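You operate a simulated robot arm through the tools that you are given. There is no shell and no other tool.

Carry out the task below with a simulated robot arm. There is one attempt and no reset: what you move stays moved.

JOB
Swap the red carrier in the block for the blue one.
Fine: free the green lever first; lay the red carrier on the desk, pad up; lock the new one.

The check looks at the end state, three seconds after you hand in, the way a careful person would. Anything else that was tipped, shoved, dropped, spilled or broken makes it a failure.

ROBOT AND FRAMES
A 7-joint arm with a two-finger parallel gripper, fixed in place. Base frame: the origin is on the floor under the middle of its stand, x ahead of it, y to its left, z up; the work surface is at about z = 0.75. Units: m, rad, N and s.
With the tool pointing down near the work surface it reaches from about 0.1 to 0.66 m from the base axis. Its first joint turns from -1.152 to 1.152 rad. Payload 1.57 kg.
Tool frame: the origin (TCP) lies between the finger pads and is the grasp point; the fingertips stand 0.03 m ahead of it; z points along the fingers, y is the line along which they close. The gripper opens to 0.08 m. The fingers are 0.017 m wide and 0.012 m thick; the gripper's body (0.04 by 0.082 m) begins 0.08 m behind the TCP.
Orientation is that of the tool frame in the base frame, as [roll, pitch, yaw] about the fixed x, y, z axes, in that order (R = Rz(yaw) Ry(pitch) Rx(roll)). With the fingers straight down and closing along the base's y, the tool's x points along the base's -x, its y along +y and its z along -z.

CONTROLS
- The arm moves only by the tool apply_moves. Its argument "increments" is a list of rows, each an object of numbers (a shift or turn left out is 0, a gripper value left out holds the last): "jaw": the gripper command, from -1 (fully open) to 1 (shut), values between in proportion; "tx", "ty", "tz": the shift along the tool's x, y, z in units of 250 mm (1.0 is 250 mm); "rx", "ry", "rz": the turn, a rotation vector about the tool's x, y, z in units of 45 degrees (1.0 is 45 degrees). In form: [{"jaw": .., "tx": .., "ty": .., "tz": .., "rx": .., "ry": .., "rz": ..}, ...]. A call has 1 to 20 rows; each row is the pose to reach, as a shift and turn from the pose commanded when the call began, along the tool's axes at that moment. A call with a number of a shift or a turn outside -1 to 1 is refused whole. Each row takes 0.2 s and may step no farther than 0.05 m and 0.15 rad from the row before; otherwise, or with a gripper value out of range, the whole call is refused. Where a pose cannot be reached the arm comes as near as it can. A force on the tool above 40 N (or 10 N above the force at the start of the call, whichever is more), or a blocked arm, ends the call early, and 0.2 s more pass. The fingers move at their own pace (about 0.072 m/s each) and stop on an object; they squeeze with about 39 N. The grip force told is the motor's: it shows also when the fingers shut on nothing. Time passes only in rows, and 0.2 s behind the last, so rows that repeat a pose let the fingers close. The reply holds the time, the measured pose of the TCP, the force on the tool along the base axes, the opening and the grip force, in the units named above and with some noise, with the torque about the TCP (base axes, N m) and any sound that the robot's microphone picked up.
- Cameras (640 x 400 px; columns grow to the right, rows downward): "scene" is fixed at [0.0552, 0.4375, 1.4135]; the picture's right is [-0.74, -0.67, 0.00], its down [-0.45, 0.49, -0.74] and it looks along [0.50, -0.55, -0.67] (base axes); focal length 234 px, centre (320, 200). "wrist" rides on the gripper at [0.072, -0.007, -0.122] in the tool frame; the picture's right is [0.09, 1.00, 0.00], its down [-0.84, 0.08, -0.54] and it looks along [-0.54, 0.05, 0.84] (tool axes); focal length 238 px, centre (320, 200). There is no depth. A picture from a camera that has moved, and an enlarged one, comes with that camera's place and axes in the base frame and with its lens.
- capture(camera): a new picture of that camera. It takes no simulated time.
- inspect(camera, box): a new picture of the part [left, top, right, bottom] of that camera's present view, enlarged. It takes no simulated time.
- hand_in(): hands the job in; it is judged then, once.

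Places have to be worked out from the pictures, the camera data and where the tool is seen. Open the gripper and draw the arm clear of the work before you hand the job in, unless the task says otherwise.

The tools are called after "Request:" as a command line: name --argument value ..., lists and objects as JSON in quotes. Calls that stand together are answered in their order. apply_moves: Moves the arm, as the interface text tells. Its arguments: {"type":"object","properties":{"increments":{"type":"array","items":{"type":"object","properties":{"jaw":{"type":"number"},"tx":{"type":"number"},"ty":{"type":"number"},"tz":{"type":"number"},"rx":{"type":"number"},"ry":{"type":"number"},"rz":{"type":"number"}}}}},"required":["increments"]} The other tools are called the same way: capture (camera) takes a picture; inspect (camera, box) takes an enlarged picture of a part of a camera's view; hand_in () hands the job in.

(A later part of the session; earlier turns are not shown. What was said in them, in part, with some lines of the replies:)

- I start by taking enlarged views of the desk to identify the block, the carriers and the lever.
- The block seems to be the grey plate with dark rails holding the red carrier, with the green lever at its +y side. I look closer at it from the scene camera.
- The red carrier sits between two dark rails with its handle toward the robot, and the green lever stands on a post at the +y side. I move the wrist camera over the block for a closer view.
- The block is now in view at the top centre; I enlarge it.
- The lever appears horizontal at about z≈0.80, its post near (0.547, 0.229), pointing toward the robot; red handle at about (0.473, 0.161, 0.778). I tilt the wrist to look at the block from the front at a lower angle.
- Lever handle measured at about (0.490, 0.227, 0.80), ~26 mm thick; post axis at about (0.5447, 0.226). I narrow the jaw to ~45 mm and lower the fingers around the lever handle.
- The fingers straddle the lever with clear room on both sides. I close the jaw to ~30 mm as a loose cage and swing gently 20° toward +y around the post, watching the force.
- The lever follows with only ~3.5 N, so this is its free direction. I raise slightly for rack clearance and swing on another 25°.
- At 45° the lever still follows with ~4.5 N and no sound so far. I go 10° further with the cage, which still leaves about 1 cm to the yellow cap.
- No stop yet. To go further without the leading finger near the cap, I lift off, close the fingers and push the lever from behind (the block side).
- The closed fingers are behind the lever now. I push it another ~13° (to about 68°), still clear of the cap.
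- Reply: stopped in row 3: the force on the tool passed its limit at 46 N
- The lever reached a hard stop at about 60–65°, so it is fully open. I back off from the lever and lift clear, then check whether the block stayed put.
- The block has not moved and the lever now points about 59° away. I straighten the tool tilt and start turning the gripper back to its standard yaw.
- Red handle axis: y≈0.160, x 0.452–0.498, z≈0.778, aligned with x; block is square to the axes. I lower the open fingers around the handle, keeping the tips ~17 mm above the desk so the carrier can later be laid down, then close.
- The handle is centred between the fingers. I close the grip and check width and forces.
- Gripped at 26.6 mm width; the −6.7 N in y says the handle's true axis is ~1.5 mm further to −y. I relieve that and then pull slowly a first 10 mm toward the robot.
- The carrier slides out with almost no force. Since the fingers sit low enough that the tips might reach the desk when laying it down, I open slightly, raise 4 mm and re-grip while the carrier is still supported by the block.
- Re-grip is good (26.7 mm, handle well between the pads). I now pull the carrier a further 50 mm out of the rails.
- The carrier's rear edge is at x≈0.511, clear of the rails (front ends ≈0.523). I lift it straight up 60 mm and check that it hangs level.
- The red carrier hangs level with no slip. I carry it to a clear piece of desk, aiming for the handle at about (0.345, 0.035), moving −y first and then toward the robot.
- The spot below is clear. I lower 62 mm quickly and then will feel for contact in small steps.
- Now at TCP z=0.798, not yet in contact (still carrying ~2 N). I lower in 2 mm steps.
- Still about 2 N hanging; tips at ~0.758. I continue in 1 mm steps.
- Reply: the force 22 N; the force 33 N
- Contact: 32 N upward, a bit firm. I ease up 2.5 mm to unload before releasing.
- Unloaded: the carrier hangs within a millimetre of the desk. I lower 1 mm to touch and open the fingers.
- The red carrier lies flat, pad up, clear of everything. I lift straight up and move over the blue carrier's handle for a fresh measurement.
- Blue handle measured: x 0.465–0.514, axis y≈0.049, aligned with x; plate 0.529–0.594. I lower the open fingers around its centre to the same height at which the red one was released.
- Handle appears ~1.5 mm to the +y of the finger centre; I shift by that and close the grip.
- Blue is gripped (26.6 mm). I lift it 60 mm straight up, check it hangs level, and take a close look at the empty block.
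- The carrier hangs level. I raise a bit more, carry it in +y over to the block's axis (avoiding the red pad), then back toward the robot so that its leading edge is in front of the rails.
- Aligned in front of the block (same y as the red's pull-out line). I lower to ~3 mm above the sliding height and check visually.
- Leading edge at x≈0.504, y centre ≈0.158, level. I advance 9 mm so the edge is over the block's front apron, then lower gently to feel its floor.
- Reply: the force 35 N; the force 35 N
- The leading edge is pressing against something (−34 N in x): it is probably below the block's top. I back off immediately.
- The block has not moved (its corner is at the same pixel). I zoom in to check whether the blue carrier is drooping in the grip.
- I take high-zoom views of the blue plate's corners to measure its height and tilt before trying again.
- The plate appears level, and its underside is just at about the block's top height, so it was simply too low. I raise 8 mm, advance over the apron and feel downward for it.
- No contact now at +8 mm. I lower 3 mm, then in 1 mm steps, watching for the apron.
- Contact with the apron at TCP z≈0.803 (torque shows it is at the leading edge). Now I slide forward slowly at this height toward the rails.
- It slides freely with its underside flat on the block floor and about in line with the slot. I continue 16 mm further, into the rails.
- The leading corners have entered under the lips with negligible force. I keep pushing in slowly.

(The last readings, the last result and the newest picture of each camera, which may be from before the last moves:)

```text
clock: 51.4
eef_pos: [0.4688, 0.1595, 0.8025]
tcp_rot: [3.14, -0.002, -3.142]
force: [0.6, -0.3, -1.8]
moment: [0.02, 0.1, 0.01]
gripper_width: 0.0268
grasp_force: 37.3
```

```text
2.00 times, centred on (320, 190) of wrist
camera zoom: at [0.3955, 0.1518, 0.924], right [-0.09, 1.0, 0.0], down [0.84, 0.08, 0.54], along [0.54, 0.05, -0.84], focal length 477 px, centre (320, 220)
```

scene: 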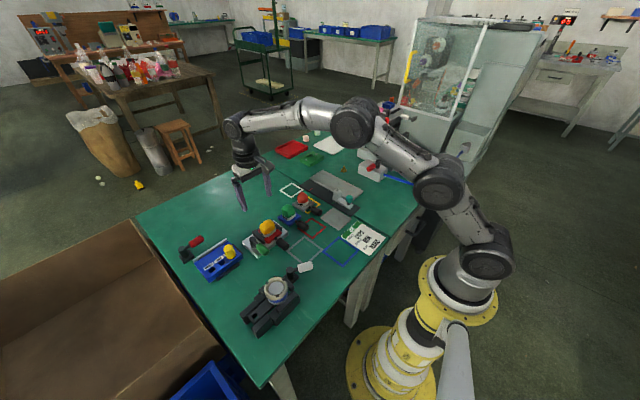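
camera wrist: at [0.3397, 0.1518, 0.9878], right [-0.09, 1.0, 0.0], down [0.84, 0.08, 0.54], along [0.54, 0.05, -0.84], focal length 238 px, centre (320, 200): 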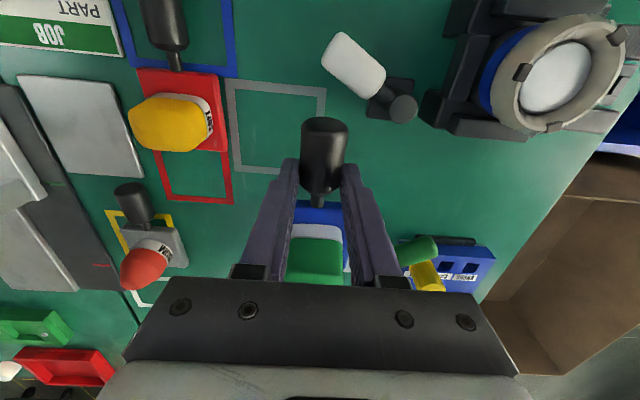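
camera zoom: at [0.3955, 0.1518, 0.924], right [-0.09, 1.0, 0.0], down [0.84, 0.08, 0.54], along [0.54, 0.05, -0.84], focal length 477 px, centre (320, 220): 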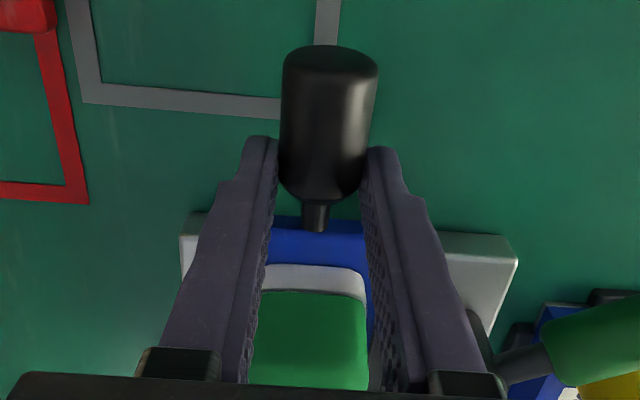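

Still moving freely, plate under the lips. I push on another 16 mm, then approach the end stop in small steps.

Request:
apply_moves --increments '[{"jaw": 1, "tx": -0.014}, {"jaw": 1, "tx": -0.028}, {"jaw": 1, "tx": -0.042}, {"jaw": 1, "tx": -0.056}, {"jaw": 1, "tx": -0.064}, {"jaw": 1, "tx": -0.064}]'

Request:
apply_moves --increments '[{"jaw": 1, "tx": -0.006}, {"jaw": 1, "tx": -0.012}, {"jaw": 1, "tx": -0.012}]'

```text
clock: 52.8
eef_pos: [0.485, 0.1579, 0.8022]
tcp_rot: [3.141, -0.004, -3.141]
force: [-7.9, 1.8, -4.3]
moment: [-0.04, 0.02, 0.08]
gripper_width: 0.027
grasp_force: 37.6
```

```text
clock: 53.6
eef_pos: [0.4867, 0.1579, 0.8021]
tcp_rot: [-3.141, -0.005, 3.14]
force: [-14.3, 2.4, -7.5]
moment: [0.03, -0.03, 0.14]
gripper_width: 0.0267
grasp_force: 37.7
```

Resistance builds up (−14 N in x) about where the red one had been seated. I look at it before pushing further.

Request:
inspect --camera "wrist" --box '[230, 90, 410, 290]'

Request:
inspect --camera "scene" --box '[235, 200, 305, 250]'

```text
2.00 times, centred on (320, 190) of wrist
camera zoom: at [0.4133, 0.1517, 0.9235], right [-0.09, 1.0, 0.0], down [0.84, 0.08, 0.54], along [0.54, 0.05, -0.84], focal length 477 px, centre (320, 220)
```

zoom: 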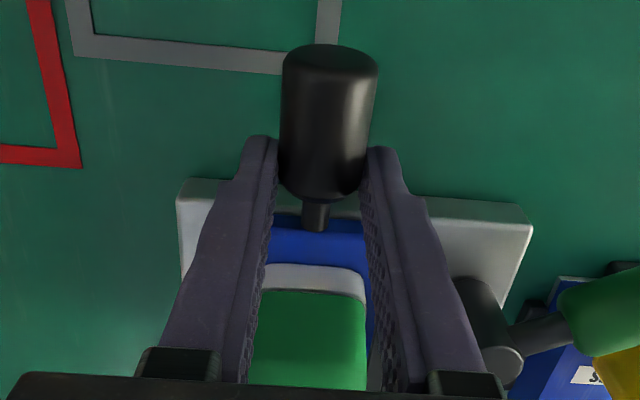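

```text
8.00 times, centred on (270, 225) of scene
camera zoom: at [0.0549, 0.4376, 1.4135], right [-0.74, -0.67, 0.0], down [-0.45, 0.49, -0.74], along [0.5, -0.55, -0.67], focal length 1876 px, centre (720, 0)
```

zoom: 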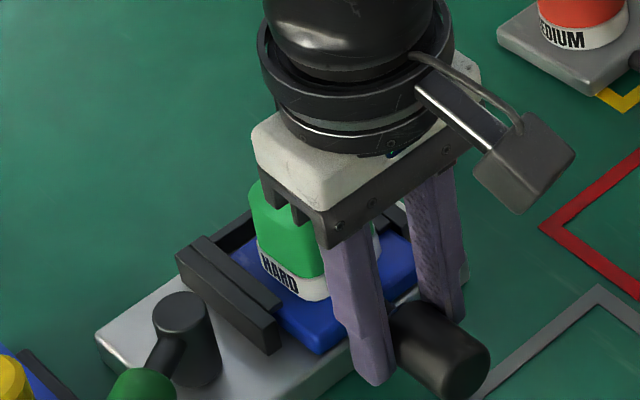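

The plate's front edge is still ~5 mm short of where red's was, and Fz = −7.5 N suggests the plate is rubbing up on the lips. I ease forward pressure, lower by ~1 mm and read the forces again.

Request:
apply_moves --increments '[{"jaw": 1, "tx": 0.006}, {"jaw": 1, "tx": 0.006, "tz": 0.002}, {"jaw": 1, "tx": 0.006, "tz": 0.004}, {"jaw": 1, "tx": 0.006, "tz": 0.004}]'

```text
clock: 54.6
eef_pos: [0.4864, 0.1577, 0.8021]
tcp_rot: [3.14, -0.001, 3.142]
force: [0.5, -1.0, -13.3]
moment: [0.0, 0.42, 0.09]
gripper_width: 0.0268
grasp_force: 37.3
```

The reading is odd (−13 N in z); I hold still for a moment and re-read.

Request:
apply_moves --increments '[{"jaw": 1}, {"jaw": 1}]'

Request:
inspect --camera "scene" --box '[255, 215, 295, 245]'

```text
clock: 55.2
eef_pos: [0.4865, 0.1575, 0.8025]
tcp_rot: [3.141, 0.0, 3.142]
force: [1.6, -5.1, -11.1]
moment: [-0.1, 0.07, -0.3]
gripper_width: 0.0265
grasp_force: 36.9
```

```text
13.33 times, centred on (275, 230) of scene
camera zoom: at [0.0554, 0.4375, 1.4135], right [-0.74, -0.67, 0.0], down [-0.45, 0.49, -0.74], along [0.5, -0.55, -0.67], focal length 3126 px, centre (920, -200)
```

zoom: 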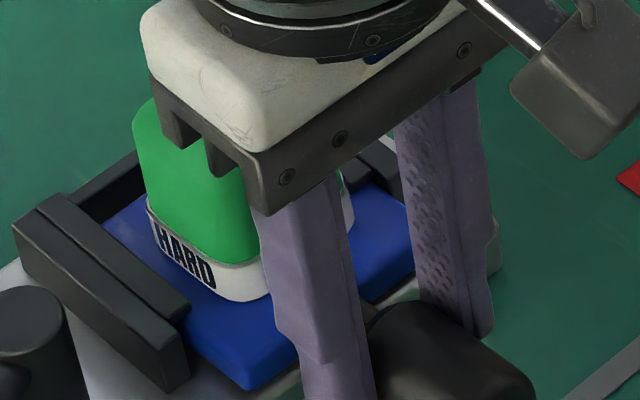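

Forces are drifting; the tool seems held slightly too high relative to the slot. I lower one more millimetre and compare.

Request:
apply_moves --increments '[{"jaw": 1, "tz": 0.004}, {"jaw": 1, "tz": 0.004}]'

```text
clock: 55.8
eef_pos: [0.4852, 0.1606, 0.8025]
tcp_rot: [3.141, 0.001, 3.142]
force: [-2.8, -3.6, -1.8]
moment: [-0.24, -0.2, -0.25]
gripper_width: 0.0269
grasp_force: 38.1
```

Fz is back to just the weight. Now I push forward again in small steps.

Request:
apply_moves --increments '[{"jaw": 1, "tx": -0.006}, {"jaw": 1, "tx": -0.012}, {"jaw": 1, "tx": -0.018}, {"jaw": 1, "tx": -0.018}]'

Request:
inspect --camera "wrist" --box '[230, 90, 410, 290]'

```text
clock: 56.8
eef_pos: [0.4912, 0.1601, 0.8013]
tcp_rot: [3.14, 0.001, -3.14]
force: [-4.9, 4.7, 5.1]
moment: [0.1, -0.33, 0.31]
gripper_width: 0.0265
grasp_force: 37.5
```

```text
2.00 times, centred on (320, 190) of wrist
camera zoom: at [0.4174, 0.1523, 0.9225], right [-0.09, 1.0, 0.0], down [0.84, 0.08, 0.54], along [0.54, 0.05, -0.84], focal length 477 px, centre (320, 220)
```

zoom: 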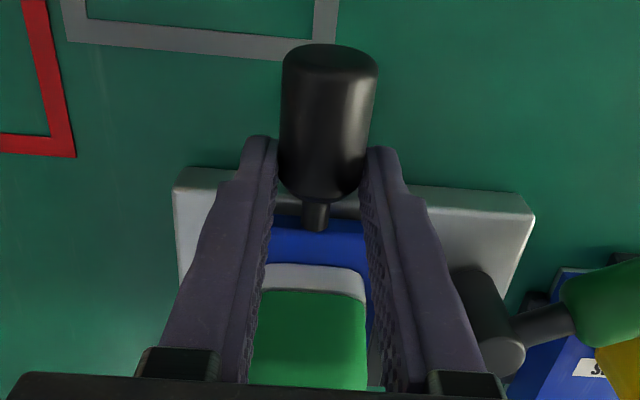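

Moved another ~5 mm; the plate front is now ~10 mm behind the block's front edge, as red's was. I press 2 mm further to verify the end stop.

Request:
apply_moves --increments '[{"jaw": 1, "tx": -0.004, "tz": -0.002}, {"jaw": 1, "tx": -0.008, "tz": -0.002}, {"jaw": 1, "tx": -0.008, "tz": -0.002}]'

Request:
inspect --camera "scene" --box '[235, 200, 305, 250]'

Request:
inspect --camera "wrist" --box '[230, 90, 410, 290]'

```text
clock: 57.6
eef_pos: [0.4912, 0.1597, 0.801]
tcp_rot: [3.14, -0.006, 3.141]
force: [-16.2, 8.7, 9.5]
moment: [0.2, 0.03, 0.26]
gripper_width: 0.0267
grasp_force: 37.8
```

```text
8.00 times, centred on (270, 225) of scene
camera zoom: at [0.0546, 0.4376, 1.4134], right [-0.74, -0.67, 0.0], down [-0.45, 0.49, -0.74], along [0.5, -0.55, -0.67], focal length 1876 px, centre (720, 0)
```

zoom: 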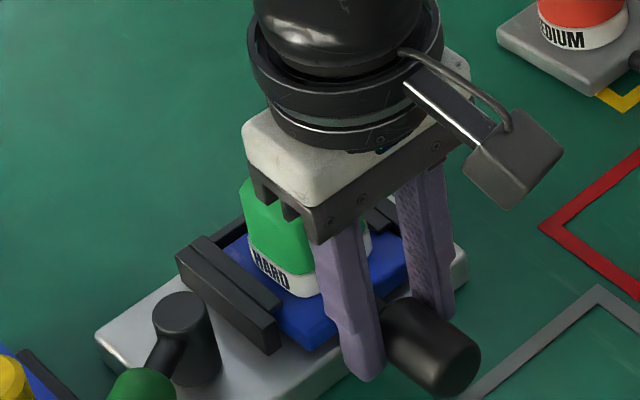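

```text
2.00 times, centred on (320, 190) of wrist
camera zoom: at [0.4182, 0.1525, 0.9227], right [-0.09, 1.0, 0.0], down [0.84, 0.08, 0.54], along [0.54, 0.05, -0.84], focal length 477 px, centre (320, 220)
```

zoom: 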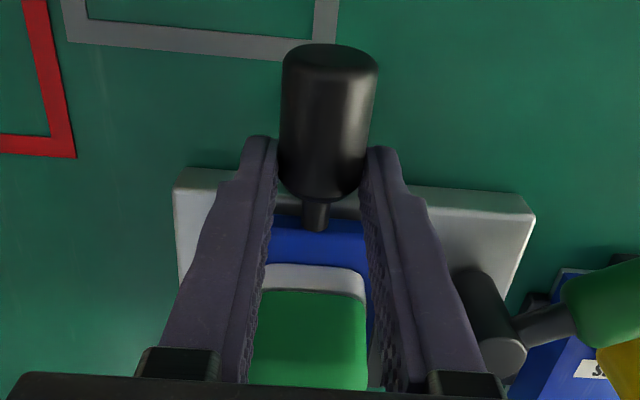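

At a stop (force rises without motion). I relieve the side and vertical loads, then open the fingers.

Request:
apply_moves --increments '[{"jaw": 1, "tx": 0.004, "ty": 0.003, "tz": -0.004}, {"jaw": 1, "tx": 0.004, "ty": 0.003, "tz": -0.004}]'

Request:
apply_moves --increments '[{"jaw": -0.25}, {"jaw": -0.25}, {"jaw": -0.25}]'

Request:
inspect --camera "wrist" --box '[230, 90, 410, 290]'

```text
clock: 58.2
eef_pos: [0.4911, 0.1593, 0.8005]
tcp_rot: [3.141, -0.001, 3.141]
force: [-5.3, 6.9, -4.2]
moment: [0.16, 0.64, 0.2]
gripper_width: 0.0267
grasp_force: 37.6
```

```text
clock: 59.0
eef_pos: [0.4909, 0.16, 0.8015]
tcp_rot: [3.14, -0.001, 3.14]
force: [0.1, -0.8, -0.4]
moment: [-0.03, 0.03, 0.0]
gripper_width: 0.0501
grasp_force: 0.0
```

```text
2.00 times, centred on (320, 190) of wrist
camera zoom: at [0.4182, 0.1526, 0.9235], right [-0.09, 1.0, 0.0], down [0.84, 0.08, 0.54], along [0.54, 0.05, -0.84], focal length 477 px, centre (320, 220)
```

zoom: 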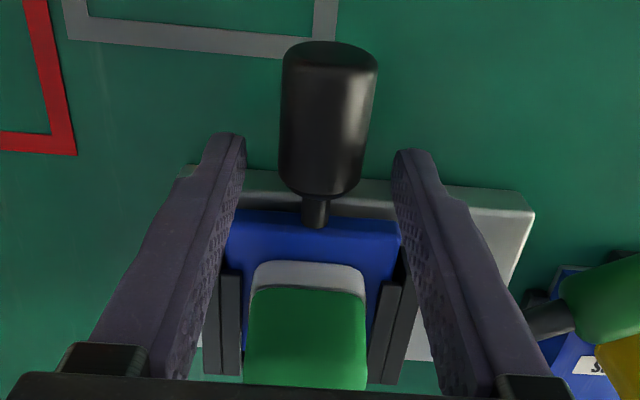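

Released; the blue carrier sits in the rails. I lift straight up and go to the same viewpoint as used for red to compare the seating.

Request:
apply_moves --increments '[{"jaw": -0.25, "tz": -0.1}, {"jaw": -0.25, "tz": -0.2}, {"jaw": -0.25, "tz": -0.3}, {"jaw": -0.25, "tz": -0.355, "tx": 0.073}, {"jaw": -0.25, "tz": -0.355, "tx": 0.073}]'

Request:
inspect --camera "wrist" --box '[240, 90, 400, 230]'

Request:
inspect --camera "scene" --box '[235, 205, 315, 260]'

```text
clock: 60.2
eef_pos: [0.4732, 0.1594, 0.8912]
tcp_rot: [3.14, -0.002, 3.139]
force: [1.0, 0.3, -0.3]
moment: [-0.01, -0.01, 0.01]
gripper_width: 0.0499
grasp_force: 0.1
```

```text
2.86 times, centred on (320, 160) of wrist
camera zoom: at [0.3998, 0.1525, 1.0125], right [-0.09, 1.0, 0.0], down [0.84, 0.08, 0.54], along [0.54, 0.05, -0.84], focal length 681 px, centre (320, 314)
```

zoom: 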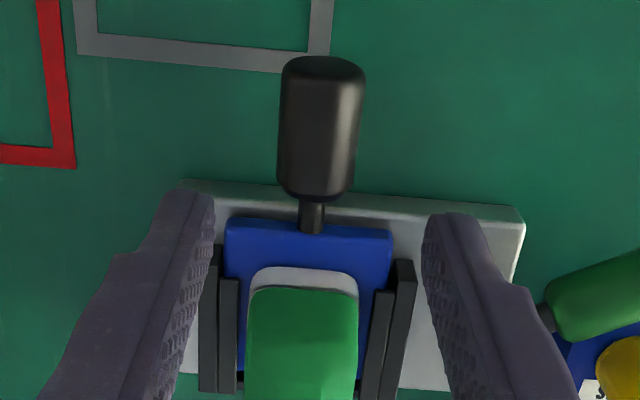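

```text
7.27 times, centred on (275, 232) of scene
camera zoom: at [0.0551, 0.4375, 1.4135], right [-0.74, -0.67, 0.0], down [-0.45, 0.49, -0.74], along [0.5, -0.55, -0.67], focal length 1705 px, centre (647, -36)
```

zoom: 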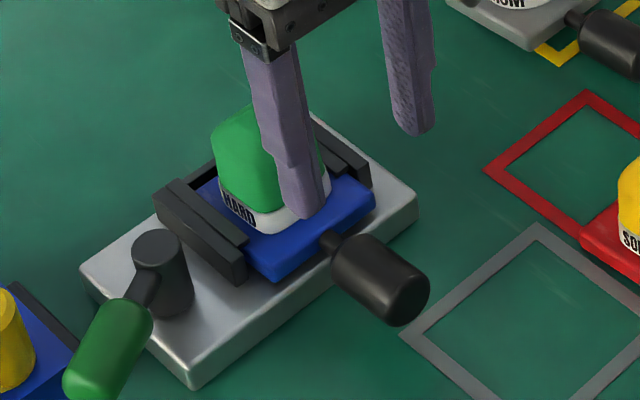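

Seating matches red's within about 1 mm. To be sure it is fully home, I will nudge the handle's end gently with closed fingers; first I move behind the handle and lower.

Request:
apply_moves --increments '[{"jaw": 1, "tx": 0.06}, {"jaw": 1, "tx": 0.13}, {"jaw": 1, "tx": 0.2}, {"jaw": 1, "tx": 0.2, "tz": 0.12}, {"jaw": 1, "tx": 0.2, "tz": 0.24}, {"jaw": 1, "tx": 0.2, "tz": 0.36}, {"jaw": 1, "tx": 0.2, "tz": 0.36}]'

Request:
inspect --camera "wrist" --box '[230, 90, 410, 290]'

Request:
inspect --camera "scene" --box '[235, 205, 315, 260]'

```text
clock: 61.8
eef_pos: [0.4231, 0.1588, 0.8015]
tcp_rot: [3.141, -0.001, -3.141]
force: [-0.3, 1.1, -0.2]
moment: [-0.01, 0.01, 0.03]
gripper_width: 0.0
grasp_force: 21.4
```

```text
2.00 times, centred on (320, 190) of wrist
camera zoom: at [0.3505, 0.1525, 0.9217], right [-0.09, 1.0, 0.0], down [0.84, 0.08, 0.54], along [0.54, 0.05, -0.84], focal length 477 px, centre (320, 220)
```

zoom: 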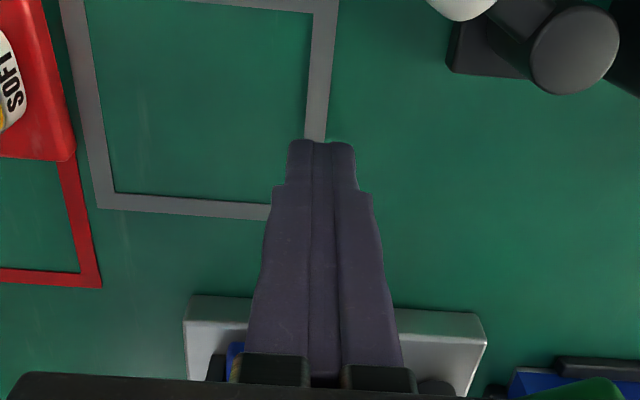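

```text
7.27 times, centred on (275, 232) of scene
camera zoom: at [0.0552, 0.4375, 1.4135], right [-0.74, -0.67, 0.0], down [-0.45, 0.49, -0.74], along [0.5, -0.55, -0.67], focal length 1705 px, centre (647, -36)
```

zoom: 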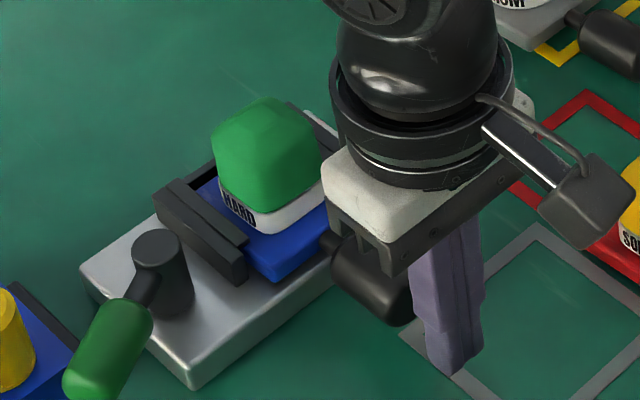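

Fingers are behind the handle's end. I advance until contact and press lightly.

Request:
apply_moves --increments '[{"jaw": 1, "tx": -0.016}, {"jaw": 1, "tx": -0.032}, {"jaw": 1, "tx": -0.044}, {"jaw": 1, "tx": -0.044}]'

Request:
apply_moves --increments '[{"jaw": 1, "tx": -0.006}, {"jaw": 1, "tx": -0.012}, {"jaw": 1, "tx": -0.012}]'

```text
clock: 62.8
eef_pos: [0.4341, 0.1584, 0.8002]
tcp_rot: [3.14, -0.002, -3.141]
force: [-0.2, -0.5, -0.1]
moment: [-0.01, 0.01, 0.01]
gripper_width: 0.0002
grasp_force: 21.3
```

```text
clock: 63.6
eef_pos: [0.4364, 0.1604, 0.7999]
tcp_rot: [3.139, -0.001, -3.141]
force: [0.4, 0.0, 0.5]
moment: [-0.03, 0.01, -0.01]
gripper_width: 0.0001
grasp_force: 21.8
```

Request:
apply_moves --increments '[{"jaw": 1, "tx": -0.006}, {"jaw": 1, "tx": -0.012}, {"jaw": 1, "tx": -0.012}]'

Request:
apply_moves --increments '[{"jaw": 1, "tx": -0.006}, {"jaw": 1, "tx": -0.012}, {"jaw": 1, "tx": -0.012}]'

```text
clock: 64.4
eef_pos: [0.4403, 0.1593, 0.7999]
tcp_rot: [3.139, 0.0, -3.141]
force: [0.7, 0.3, -0.3]
moment: [0.0, 0.0, -0.01]
gripper_width: 0.0
grasp_force: 20.9
```

```text
clock: 65.2
eef_pos: [0.4433, 0.1596, 0.8013]
tcp_rot: [3.139, -0.003, -3.142]
force: [-0.6, 0.1, 0.1]
moment: [0.08, 0.04, 0.0]
gripper_width: 0.0
grasp_force: 21.6
```

Request:
apply_moves --increments '[{"jaw": 1, "tx": -0.006}, {"jaw": 1, "tx": -0.012}, {"jaw": 1, "tx": -0.012}]'

Request:
inspect --camera "scene" --box '[235, 205, 315, 260]'

```text
clock: 66.0
eef_pos: [0.4432, 0.1585, 0.7995]
tcp_rot: [-3.142, -0.007, -3.141]
force: [-19.6, 2.8, 8.7]
moment: [0.09, 0.51, -0.02]
gripper_width: 0.0004
grasp_force: 21.4
```

```text
7.27 times, centred on (275, 232) of scene
camera zoom: at [0.0546, 0.4375, 1.4135], right [-0.74, -0.67, 0.0], down [-0.45, 0.49, -0.74], along [0.5, -0.55, -0.67], focal length 1705 px, centre (647, -36)
```

zoom: 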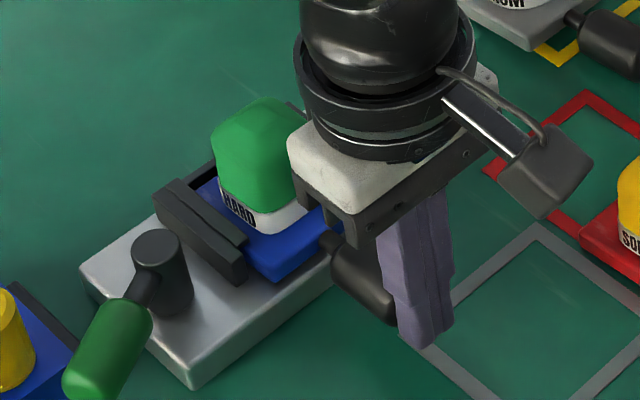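

The handle end is hard against the stop (−20 N, no motion) and exactly where red's was, so the blue carrier is fully seated. I back off, rise, and go back to the lever to lock it.

Request:
apply_moves --increments '[{"jaw": 1, "tx": 0.02}, {"jaw": 1, "tx": 0.04}, {"jaw": 1, "tx": 0.04, "tz": -0.15}, {"jaw": 1, "tx": 0.04, "tz": -0.3}, {"jaw": 0.1, "tx": 0.04, "tz": -0.45}, {"jaw": 0.1, "tx": 0.04, "tz": -0.5}]'

Request:
apply_moves --increments '[{"jaw": 0.1, "tx": -0.06, "ty": 0.08, "rz": 0.17}, {"jaw": 0.1, "tx": -0.12, "ty": 0.16, "rz": 0.34}, {"jaw": 0.1, "tx": -0.18, "ty": 0.24, "rz": 0.51}, {"jaw": 0.1, "tx": -0.24, "ty": 0.32, "rz": 0.68}, {"jaw": 0.1, "tx": -0.29, "ty": 0.4, "rz": 0.85}, {"jaw": 0.1, "tx": -0.324, "ty": 0.4616, "rz": 1.0}, {"jaw": 0.1, "tx": -0.324, "ty": 0.4616, "rz": 1.0}]'

```text
clock: 67.4
eef_pos: [0.4363, 0.1587, 0.9274]
tcp_rot: [3.14, 0.0, 3.141]
force: [0.5, 0.4, 0.1]
moment: [-0.04, 0.01, 0.02]
gripper_width: 0.036
grasp_force: 0.0
```

```text
clock: 69.0
eef_pos: [0.517, 0.2743, 0.9256]
tcp_rot: [-3.141, -0.002, 2.355]
force: [-0.2, 0.6, 0.4]
moment: [-0.02, -0.01, 0.05]
gripper_width: 0.036
grasp_force: 0.0
```

Request:
apply_moves --increments '[{"jaw": 0.1, "rz": 0.16}, {"jaw": 0.1, "rz": 0.311}, {"jaw": 0.1, "rz": 0.311, "tz": 0.1}, {"jaw": 0.1, "rz": 0.311, "tz": 0.16}]'

Request:
capture --camera "wrist"

Request:
inspect --camera "wrist" --box '[240, 100, 440, 260]'

Request:
inspect --camera "scene" --box '[200, 190, 320, 280]'

```text
clock: 70.0
eef_pos: [0.518, 0.2746, 0.8851]
tcp_rot: [3.139, -0.001, 2.111]
force: [-0.5, 1.1, 0.7]
moment: [0.0, 0.04, 0.0]
gripper_width: 0.0361
grasp_force: 0.1
```

```text
taken
camera wrist: at [0.4732, 0.3328, 1.0075], right [0.81, 0.59, 0.0], down [0.5, -0.68, 0.54], along [0.32, -0.44, -0.84], focal length 238 px, centre (320, 200)
```

wrist: 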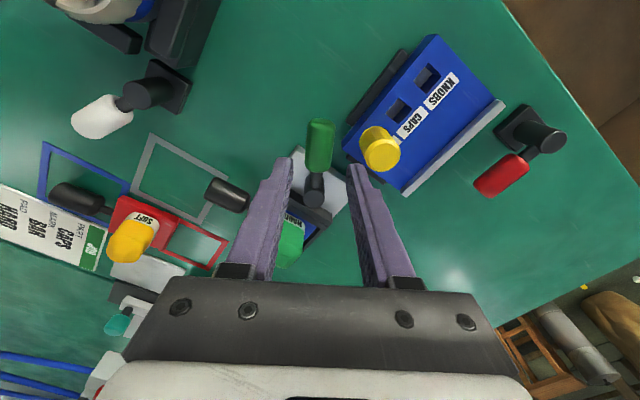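

```text
2.50 times, centred on (340, 180) of wrist
camera zoom: at [0.4732, 0.3328, 1.0075], right [0.81, 0.59, 0.0], down [0.5, -0.68, 0.54], along [0.32, -0.44, -0.84], focal length 596 px, centre (270, 250)
```

zoom: 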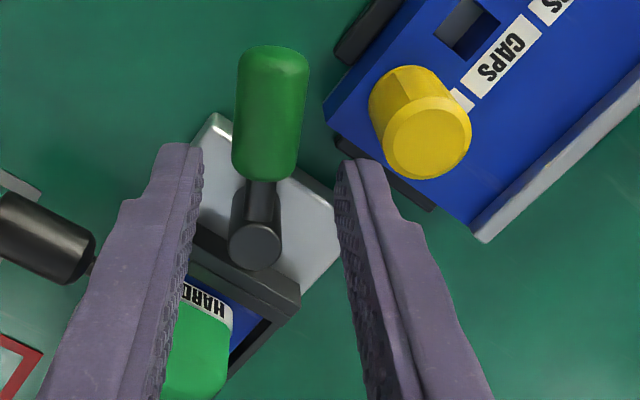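

```text
4.44 times, centred on (260, 235) of scene
camera zoom: at [0.0552, 0.4375, 1.4135], right [-0.74, -0.67, 0.0], down [-0.45, 0.49, -0.74], along [0.5, -0.55, -0.67], focal length 1042 px, centre (587, 44)
```

zoom: 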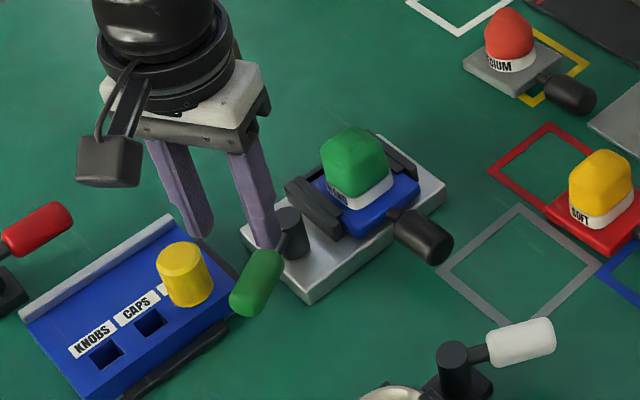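

Lever measured at φ≈58.4°, post at (0.545, 0.226). I centre the cage on it (2.6 mm shift) and lower to z≈0.822 so the outer finger stays above the rack corner.

Request:
apply_moves --increments '[{"jaw": 0.1, "ty": -0.0105, "tz": 0.06}, {"jaw": 0.1, "ty": -0.0105, "tz": 0.12}, {"jaw": 0.1, "ty": -0.0105, "tz": 0.18}, {"jaw": 0.1, "ty": -0.0105, "tz": 0.22}, {"jaw": 0.1, "ty": -0.0105, "tz": 0.252}, {"jaw": 0.1, "ty": -0.0105, "tz": 0.252}]'

Request:
inspect --camera "wrist" --box '[240, 110, 440, 270]'

Request:
inspect --camera "scene" --box '[215, 210, 295, 270]'

```text
clock: 71.4
eef_pos: [0.5146, 0.273, 0.8232]
tcp_rot: [-3.14, -0.002, 2.111]
force: [0.1, -1.3, -0.2]
moment: [0.01, 0.01, 0.0]
gripper_width: 0.0362
grasp_force: 0.0
```

```text
2.50 times, centred on (340, 190) of wrist
camera zoom: at [0.4706, 0.331, 0.9445], right [0.81, 0.59, 0.0], down [0.5, -0.68, 0.54], along [0.32, -0.44, -0.84], focal length 596 px, centre (270, 225)
```

zoom: 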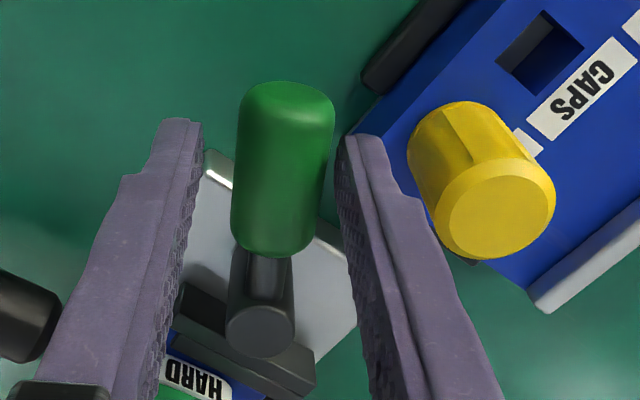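

```text
6.67 times, centred on (255, 240) of scene
camera zoom: at [0.0552, 0.4375, 1.4135], right [-0.74, -0.67, 0.0], down [-0.45, 0.49, -0.74], along [0.5, -0.55, -0.67], focal length 1563 px, centre (753, -67)
```

zoom: 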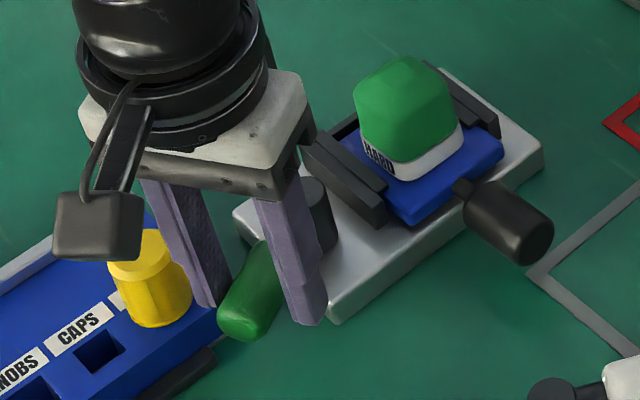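

The cage is around the lever. I close it to ~29 mm and swing the lever back by 45° around the post.

Request:
apply_moves --increments '[{"jaw": 0.275}, {"jaw": 0.275}, {"jaw": 0.275, "tx": -0.0028, "ty": -0.0291, "rz": -0.1667}, {"jaw": 0.275, "tx": -0.0094, "ty": -0.0576, "rz": -0.3333}, {"jaw": 0.275, "tx": -0.0196, "ty": -0.085, "rz": -0.5}, {"jaw": 0.275, "tx": -0.0334, "ty": -0.1109, "rz": -0.6667}, {"jaw": 0.275, "tx": -0.0503, "ty": -0.1347, "rz": -0.8333}, {"jaw": 0.275, "tx": -0.0703, "ty": -0.1561, "rz": -1.0}]'

Request:
capture --camera "wrist"

Request:
inspect --camera "scene" --box '[215, 210, 315, 275]'

```text
clock: 73.2
eef_pos: [0.4903, 0.2373, 0.8229]
tcp_rot: [3.139, -0.001, 2.9]
force: [0.6, 2.6, 2.4]
moment: [0.08, -0.02, 0.0]
gripper_width: 0.0318
grasp_force: 1.7
```

```text
taken
camera wrist: at [0.4179, 0.2488, 0.9445], right [0.15, 0.99, 0.0], down [0.83, -0.13, 0.54], along [0.53, -0.08, -0.84], focal length 238 px, centre (320, 200)
```

wrist: 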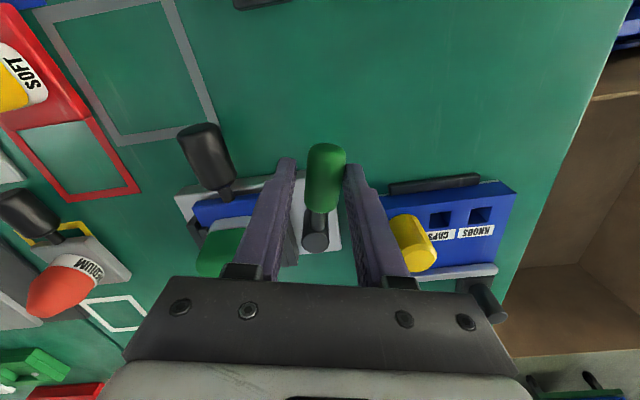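

```text
6.15 times, centred on (265, 242) of scene
camera zoom: at [0.0551, 0.4376, 1.4134], right [-0.74, -0.67, 0.0], down [-0.45, 0.49, -0.74], along [0.5, -0.55, -0.67], focal length 1443 px, centre (658, -62)
```

zoom: 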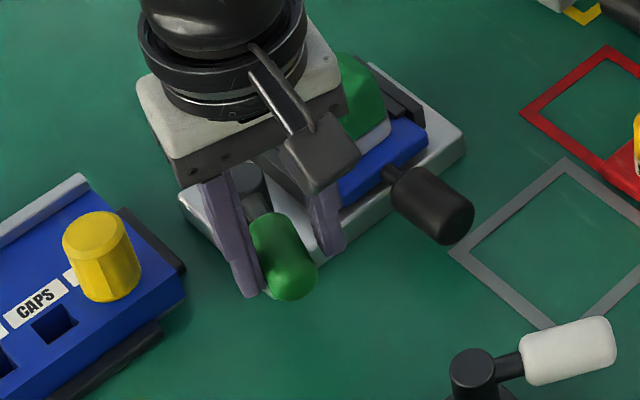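

The lever follows (~2.7 N). I swing on to the original direction.

Request:
apply_moves --increments '[{"jaw": 0.275, "tz": 0.02}, {"jaw": 0.275, "tx": -0.0028, "ty": -0.0291, "tz": 0.03, "rz": -0.1667}, {"jaw": 0.275, "tx": -0.0082, "ty": -0.0528, "tz": 0.03, "rz": -0.3067}, {"jaw": 0.275, "tx": -0.0082, "ty": -0.0528, "tz": 0.03, "rz": -0.3067}]'

Request:
inspect --camera "wrist" --box '[230, 110, 410, 290]'

```text
clock: 74.2
eef_pos: [0.489, 0.2254, 0.8167]
tcp_rot: [3.141, -0.002, 3.141]
force: [-0.6, 3.8, 0.9]
moment: [0.05, 0.0, -0.06]
gripper_width: 0.0319
grasp_force: 1.8
```

```text
2.22 times, centred on (320, 200) of wrist
camera zoom: at [0.4163, 0.2182, 0.9372], right [-0.09, 1.0, 0.0], down [0.84, 0.07, 0.54], along [0.54, 0.05, -0.84], focal length 530 px, centre (320, 200)
```

zoom: 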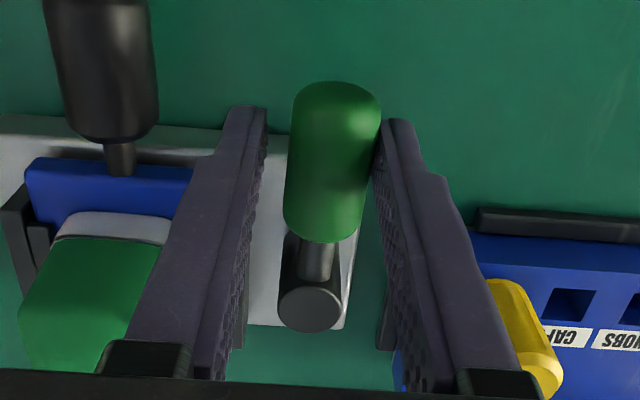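

The lever is within ~3–4° of its original direction. I push a few degrees further, looking for its end stop.

Request:
apply_moves --increments '[{"jaw": 0.275, "tx": -0.0004, "ty": -0.0136, "rz": -0.0778}, {"jaw": 0.275, "tx": -0.0004, "ty": -0.0136, "rz": -0.0778}]'

Request:
apply_moves --increments '[{"jaw": 0.275, "tx": -0.0002, "ty": -0.008, "rz": -0.044}, {"jaw": 0.275, "tx": -0.0002, "ty": -0.008, "rz": -0.044}]'

Request:
inspect --camera "wrist" --box '[230, 110, 410, 290]'

```text
clock: 74.8
eef_pos: [0.4906, 0.2225, 0.8158]
tcp_rot: [3.141, -0.002, -3.085]
force: [1.8, 6.9, -1.5]
moment: [0.1, -0.05, -0.12]
gripper_width: 0.0346
grasp_force: 2.8
```

```text
clock: 75.4
eef_pos: [0.4911, 0.2197, 0.8161]
tcp_rot: [3.137, 0.002, -3.05]
force: [4.6, 10.8, -2.9]
moment: [0.14, -0.17, -0.18]
gripper_width: 0.0387
grasp_force: 5.2
```

```text
2.22 times, centred on (320, 200) of wrist
camera zoom: at [0.418, 0.2067, 0.9373], right [-0.18, 0.98, 0.0], down [0.83, 0.15, 0.54], along [0.53, 0.1, -0.84], focal length 530 px, centre (320, 200)
```

zoom: 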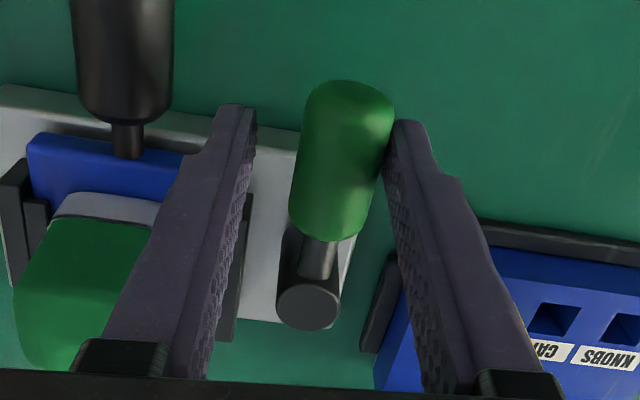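

The lever is back at its original direction (φ≈0 to −2°) and resists with ~11 N while the finger yields, so it is at its lock stop. I open, lift, and will confirm with a stiffer push from the outer side with closed fingers.

Request:
apply_moves --increments '[{"jaw": -0.1}, {"jaw": -0.1}, {"jaw": -0.1, "tz": -0.1}, {"jaw": -0.1, "tz": -0.2}, {"jaw": -0.1, "tz": -0.3, "rz": 0.117}]'

Request:
inspect --camera "wrist" --box '[230, 90, 410, 270]'

Request:
inspect --camera "scene" --box '[235, 205, 315, 260]'

```text
clock: 76.6
eef_pos: [0.4897, 0.2191, 0.891]
tcp_rot: [3.139, 0.0, 3.14]
force: [-0.4, -0.5, -0.5]
moment: [0.01, -0.03, 0.01]
gripper_width: 0.044
grasp_force: 0.1
```

```text
2.22 times, centred on (320, 180) of wrist
camera zoom: at [0.4167, 0.213, 1.0129], right [-0.09, 1.0, 0.0], down [0.84, 0.08, 0.54], along [0.54, 0.05, -0.84], focal length 530 px, centre (320, 244)
```

zoom: 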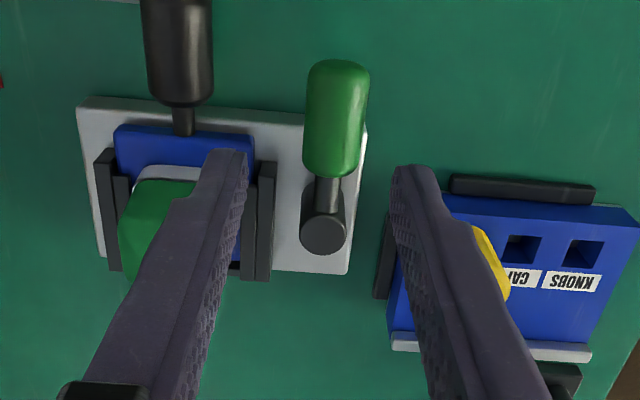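

```text
7.27 times, centred on (275, 232) of scene
camera zoom: at [0.0551, 0.4375, 1.4135], right [-0.74, -0.67, 0.0], down [-0.45, 0.49, -0.74], along [0.5, -0.55, -0.67], focal length 1705 px, centre (647, -36)
```

zoom: 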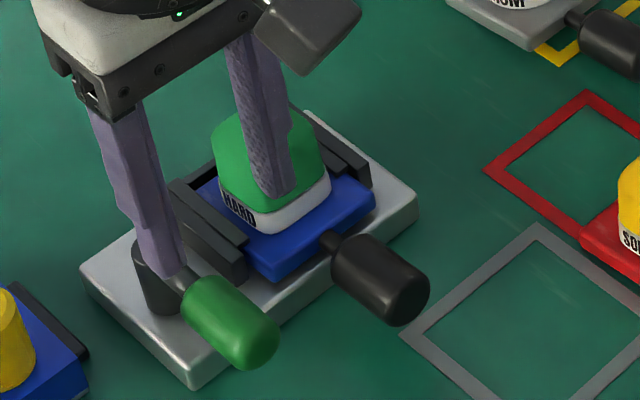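

The lever now coincides with its original locked position in both views. I do one confirming push with closed fingers from its outer side.

Request:
apply_moves --increments '[{"jaw": 1, "ty": 0.08, "tx": 0.014}, {"jaw": 1, "ty": 0.168, "tx": 0.027}, {"jaw": 1, "ty": 0.168, "tx": 0.027}, {"jaw": 1, "ty": 0.168, "tx": 0.027, "tz": 0.1}, {"jaw": 1, "ty": 0.168, "tx": 0.027, "tz": 0.2}, {"jaw": 1, "ty": 0.168, "tx": 0.027, "tz": 0.304}, {"jaw": 1, "ty": 0.168, "tx": 0.027, "tz": 0.304}]'

Request:
inspect --camera "wrist" --box '[230, 110, 410, 290]'

```text
clock: 78.2
eef_pos: [0.4833, 0.2614, 0.8129]
tcp_rot: [3.14, -0.001, 3.142]
force: [0.7, -0.8, 0.5]
moment: [-0.01, 0.03, 0.0]
gripper_width: 0.0001
grasp_force: 21.5
```

```text
2.22 times, centred on (320, 200) of wrist
camera zoom: at [0.41, 0.2545, 0.9351], right [-0.09, 1.0, 0.0], down [0.84, 0.08, 0.54], along [0.54, 0.05, -0.84], focal length 530 px, centre (320, 200)
```

zoom: 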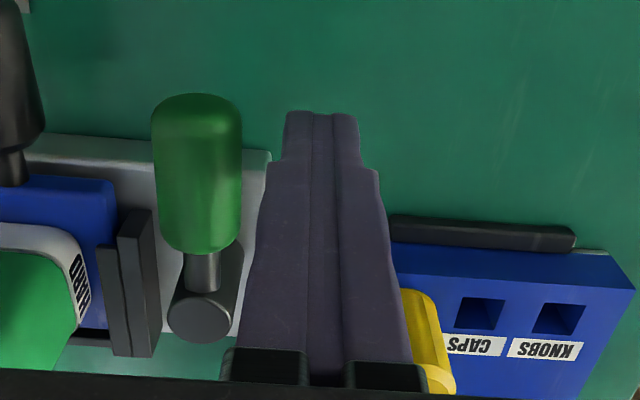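

Request:
apply_moves --increments '[{"jaw": 1, "ty": -0.018}, {"jaw": 1, "ty": -0.034}, {"jaw": 1, "ty": -0.034}]'

Request:
apply_moves --increments '[{"jaw": 1, "ty": -0.004}, {"jaw": 1, "ty": -0.008}, {"jaw": 1, "ty": -0.008}]'

```text
clock: 79.0
eef_pos: [0.4831, 0.2525, 0.814]
tcp_rot: [3.14, -0.002, -3.141]
force: [0.3, -0.1, 0.0]
moment: [-0.02, -0.01, 0.01]
gripper_width: 0.0
grasp_force: 21.6
```

```text
clock: 79.8
eef_pos: [0.4828, 0.2511, 0.8144]
tcp_rot: [3.141, -0.001, 3.141]
force: [-0.2, 0.7, 0.7]
moment: [0.0, -0.01, 0.01]
gripper_width: 0.0003
grasp_force: 21.8
```

Request:
apply_moves --increments '[{"jaw": 1, "ty": -0.004}, {"jaw": 1, "ty": -0.008}, {"jaw": 1, "ty": -0.008}]'

Request:
apply_moves --increments '[{"jaw": 1, "ty": -0.004}, {"jaw": 1, "ty": -0.004}]'

```text
clock: 80.6
eef_pos: [0.4836, 0.2488, 0.8136]
tcp_rot: [3.14, -0.002, -3.141]
force: [-0.1, 2.0, 0.3]
moment: [0.04, -0.03, -0.01]
gripper_width: 0.0
grasp_force: 21.0
```

```text
clock: 81.2
eef_pos: [0.4825, 0.2482, 0.8149]
tcp_rot: [3.138, -0.001, -3.142]
force: [-0.2, 8.7, -2.9]
moment: [0.14, 0.04, 0.08]
gripper_width: 0.0
grasp_force: 20.9
```

Request:
apply_moves --increments '[{"jaw": 1, "ty": -0.004}, {"jaw": 1, "ty": -0.004}]'

```text
clock: 81.8
eef_pos: [0.4831, 0.2485, 0.8148]
tcp_rot: [3.139, -0.001, -3.14]
force: [-0.6, 19.0, -4.8]
moment: [0.33, 0.03, 0.15]
gripper_width: 0.0
grasp_force: 20.8
```

Hard stop confirmed: 19 N with no lever motion, so it is locked. I back off, lift, open the gripper and withdraw, then inspect everything.

Request:
apply_moves --increments '[{"jaw": 1, "ty": 0.03}, {"jaw": 1, "ty": 0.06}, {"jaw": 1, "ty": 0.06, "tz": -0.15}, {"jaw": 1, "ty": 0.06, "tz": -0.3}, {"jaw": 0, "ty": 0.06, "tz": -0.45}, {"jaw": -1, "ty": 0.06, "tz": -0.6}, {"jaw": -1, "ty": 0.06, "tz": -0.75}, {"jaw": -1, "ty": 0.0, "tz": -0.9, "tx": 0.1}, {"jaw": -1, "ty": -0.1, "tz": -1.0, "tx": 0.2}]'

Request:
capture --camera "scene"

Request:
inspect --camera "scene" --box '[160, 170, 400, 340]'

Request:
inspect --camera "scene" --box '[235, 205, 315, 260]'

Request:
capture --camera "wrist"

```text
clock: 83.8
eef_pos: [0.432, 0.2217, 1.0644]
tcp_rot: [3.139, -0.003, 3.142]
force: [-1.1, 0.0, 0.3]
moment: [0.02, 0.03, 0.02]
gripper_width: 0.0802
grasp_force: 0.0
```

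```text
taken
```

scene: 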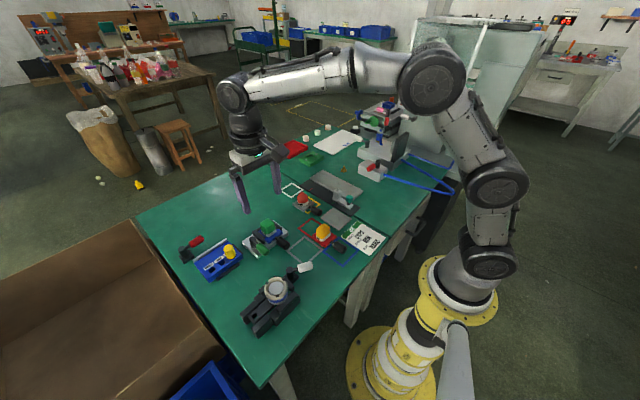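

```text
2.35 times, centred on (280, 255) of scene
camera zoom: at [0.0552, 0.4375, 1.4135], right [-0.74, -0.67, 0.0], down [-0.45, 0.49, -0.74], along [0.5, -0.55, -0.67], focal length 552 px, centre (414, 71)
```

zoom: 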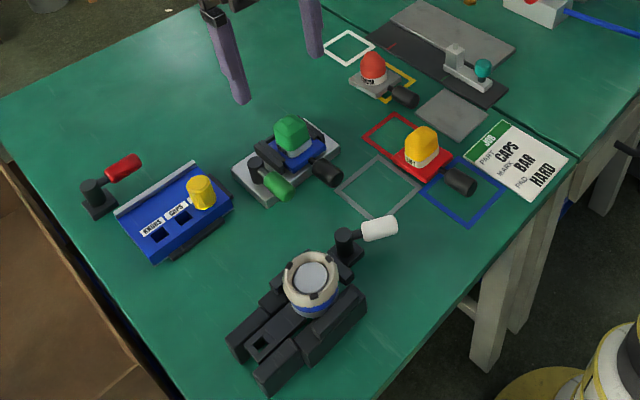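

```text
7.27 times, centred on (275, 232) of scene
camera zoom: at [0.0552, 0.4375, 1.4135], right [-0.74, -0.67, 0.0], down [-0.45, 0.49, -0.74], along [0.5, -0.55, -0.67], focal length 1705 px, centre (647, -36)
```

zoom: 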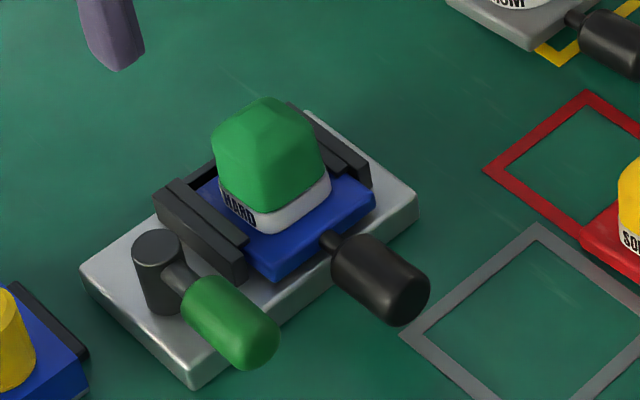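

```text
taken
camera wrist: at [0.3601, 0.2154, 1.1857], right [-0.09, 1.0, 0.0], down [0.84, 0.08, 0.54], along [0.54, 0.05, -0.84], focal length 238 px, centre (320, 200)
```

wrist: 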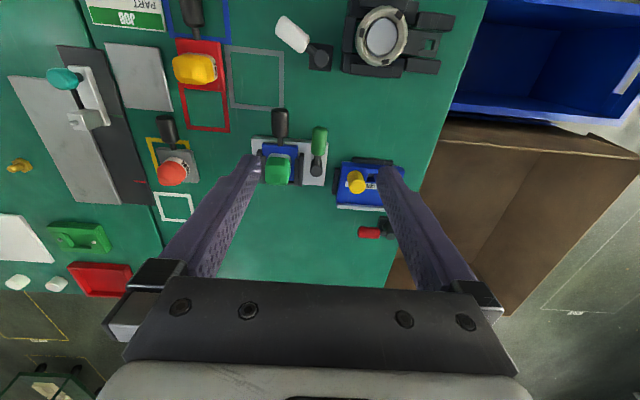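

Everything else looks untouched. I zoom in on the blue carrier's seating and the red carrier for a final check.

Request:
inspect --camera "scene" --box '[252, 214, 292, 244]'

Request:
inspect --camera "scene" --box '[305, 215, 365, 255]'

Request:
inspect --camera "wrist" --box '[240, 100, 340, 200]'

```text
13.33 times, centred on (272, 229) of scene
camera zoom: at [0.0552, 0.4375, 1.4135], right [-0.74, -0.67, 0.0], down [-0.45, 0.49, -0.74], along [0.5, -0.55, -0.67], focal length 3126 px, centre (960, -187)
```

zoom: 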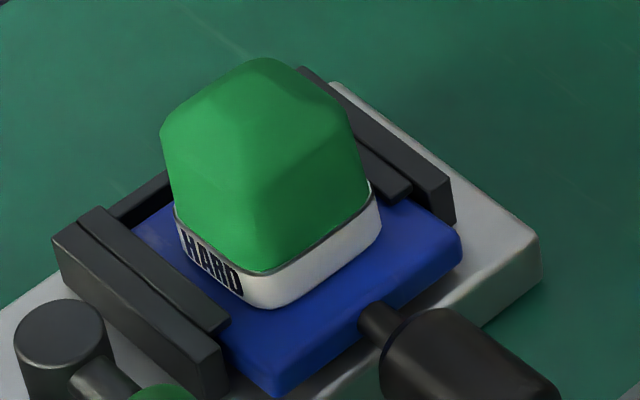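

```text
10.00 times, centred on (335, 235) of scene
camera zoom: at [0.0552, 0.4375, 1.4135], right [-0.74, -0.67, 0.0], down [-0.45, 0.49, -0.74], along [0.5, -0.55, -0.67], focal length 2344 px, centre (170, -150)
```

zoom: 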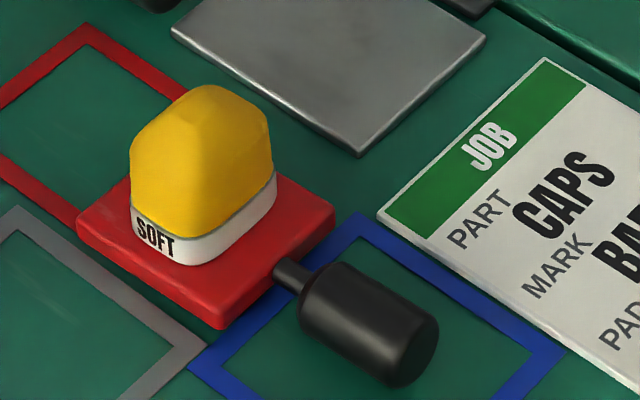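

```text
4.00 times, centred on (290, 150) of wrist
camera zoom: at [0.3601, 0.2154, 1.1857], right [-0.09, 1.0, 0.0], down [0.84, 0.08, 0.54], along [0.54, 0.05, -0.84], focal length 953 px, centre (440, 400)
```

zoom: 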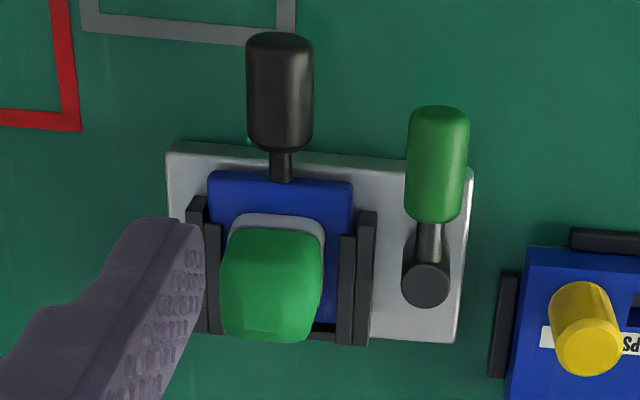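

I look closely at the rear of the slot, between the blue plate and the back stop.

Request:
inspect --camera "wrist" --box '[280, 140, 340, 190]'

Request:
inspect --camera "scene" --box '[250, 216, 280, 240]'

```text
8.00 times, centred on (310, 165) of wrist
camera zoom: at [0.3601, 0.2154, 1.1857], right [-0.09, 1.0, 0.0], down [0.84, 0.08, 0.54], along [0.54, 0.05, -0.84], focal length 1907 px, centre (400, 480)
```

zoom: 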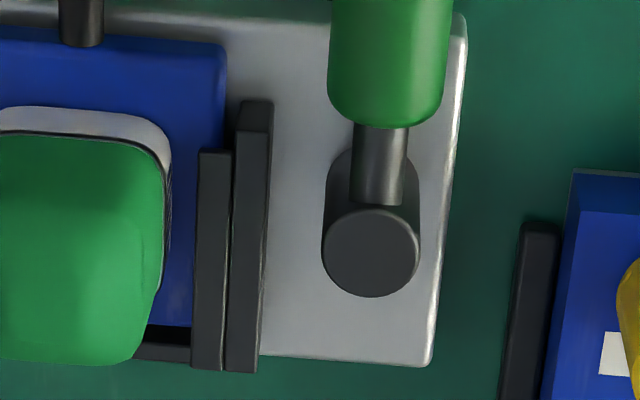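

```text
16.00 times, centred on (265, 228) of scene
camera zoom: at [0.0552, 0.4375, 1.4135], right [-0.74, -0.67, 0.0], down [-0.45, 0.49, -0.74], along [0.5, -0.55, -0.67], focal length 3751 px, centre (1200, -248)
```

zoom: 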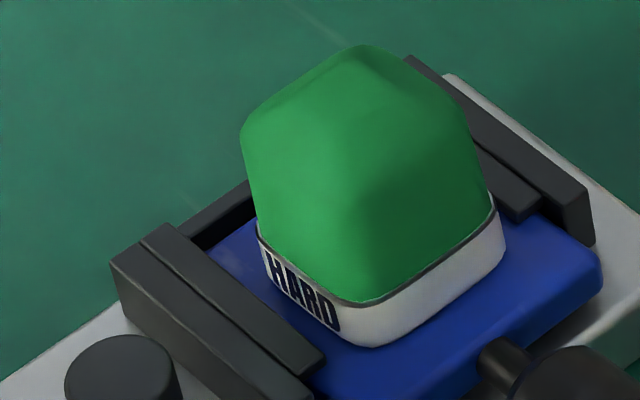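

The plate sits under the lips against the back stop (the dark band is just the stop's inner face), parallel to the block; the lever is locked, the red carrier lies flat pad-up, and nothing else has shifted. I draw the open arm further up, clear of the work.

Request:
apply_moves --increments '[{"jaw": -1, "tz": -0.1}, {"jaw": -1, "tz": -0.2, "ty": -0.1}, {"jaw": -1, "tz": -0.3, "ty": -0.2}, {"jaw": -1, "tz": -0.36, "ty": -0.3}, {"jaw": -1, "tz": -0.36, "ty": -0.38}, {"jaw": -1, "tz": -0.36, "ty": -0.38}]'

Request:
inspect --camera "scene" --box '[160, 170, 400, 340]'

Request:
capture --camera "wrist"

```text
clock: 85.2
eef_pos: [0.4333, 0.1257, 1.1551]
tcp_rot: [3.138, -0.001, -3.141]
force: [-0.2, -0.2, -0.4]
moment: [0.02, -0.02, -0.02]
gripper_width: 0.0799
grasp_force: 0.1
```

```text
2.35 times, centred on (280, 255) of scene
camera zoom: at [0.0552, 0.4375, 1.4135], right [-0.74, -0.67, 0.0], down [-0.45, 0.49, -0.74], along [0.5, -0.55, -0.67], focal length 552 px, centre (414, 71)
```

zoom: 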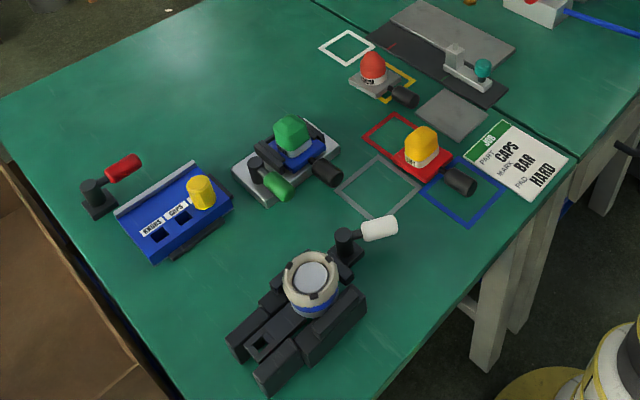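

```text
taken
camera wrist: at [0.3596, 0.1193, 1.276], right [-0.09, 1.0, 0.0], down [0.84, 0.08, 0.54], along [0.54, 0.05, -0.84], focal length 238 px, centre (320, 200)
```

wrist: 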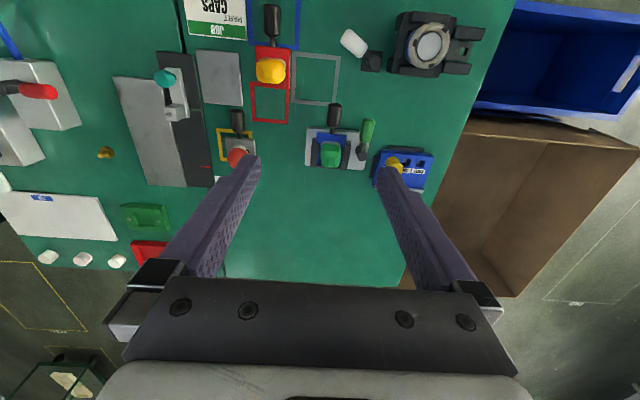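

The final view matches the start picture except for the intended changes: blue carrier in the block with the green lever locked, red carrier lying pad-up on the desk. The arm is clear and the gripper open, so I hand in.

Request:
hand_in

```text
The job is handed in.
```

The blue carrier is now in the block with the green lever locked, and the red carrier is lying flat on the desk, pad up. I've handed the job in, but I haven't seen a result from the check.

- **Lever:** It swung about 60° to its open stop before I touched the red carrier. Afterwards I swung it back and pressed it against its lock stop with 19 N. It did not move.
- **Red carrier:** It slid out freely. I set it down on clear desk, with the handle centre at about x 0.33, y 0.035. It partly covers some of the outlines painted on the desk, which I took to be irrelevant.
- **Blue carrier:** It is under the lips and against the back stop. A 20 N push on the end of its handle did not move it. By the camera it may sit about 1 mm less deep than the red one did, which is within my measuring error.
- **Contacts along the way:**
  - The lever met its open stop at 46 N.
  - The red carrier was pressed onto the desk at about 32 N before I eased off.
  - The blue carrier bumped the block's front edge at about 34 N on the first try, because I had it too low.
  - The pictures show the block did not move.

In the final views nothing else on the desk was displaced. The arm is drawn clear with the gripper open.
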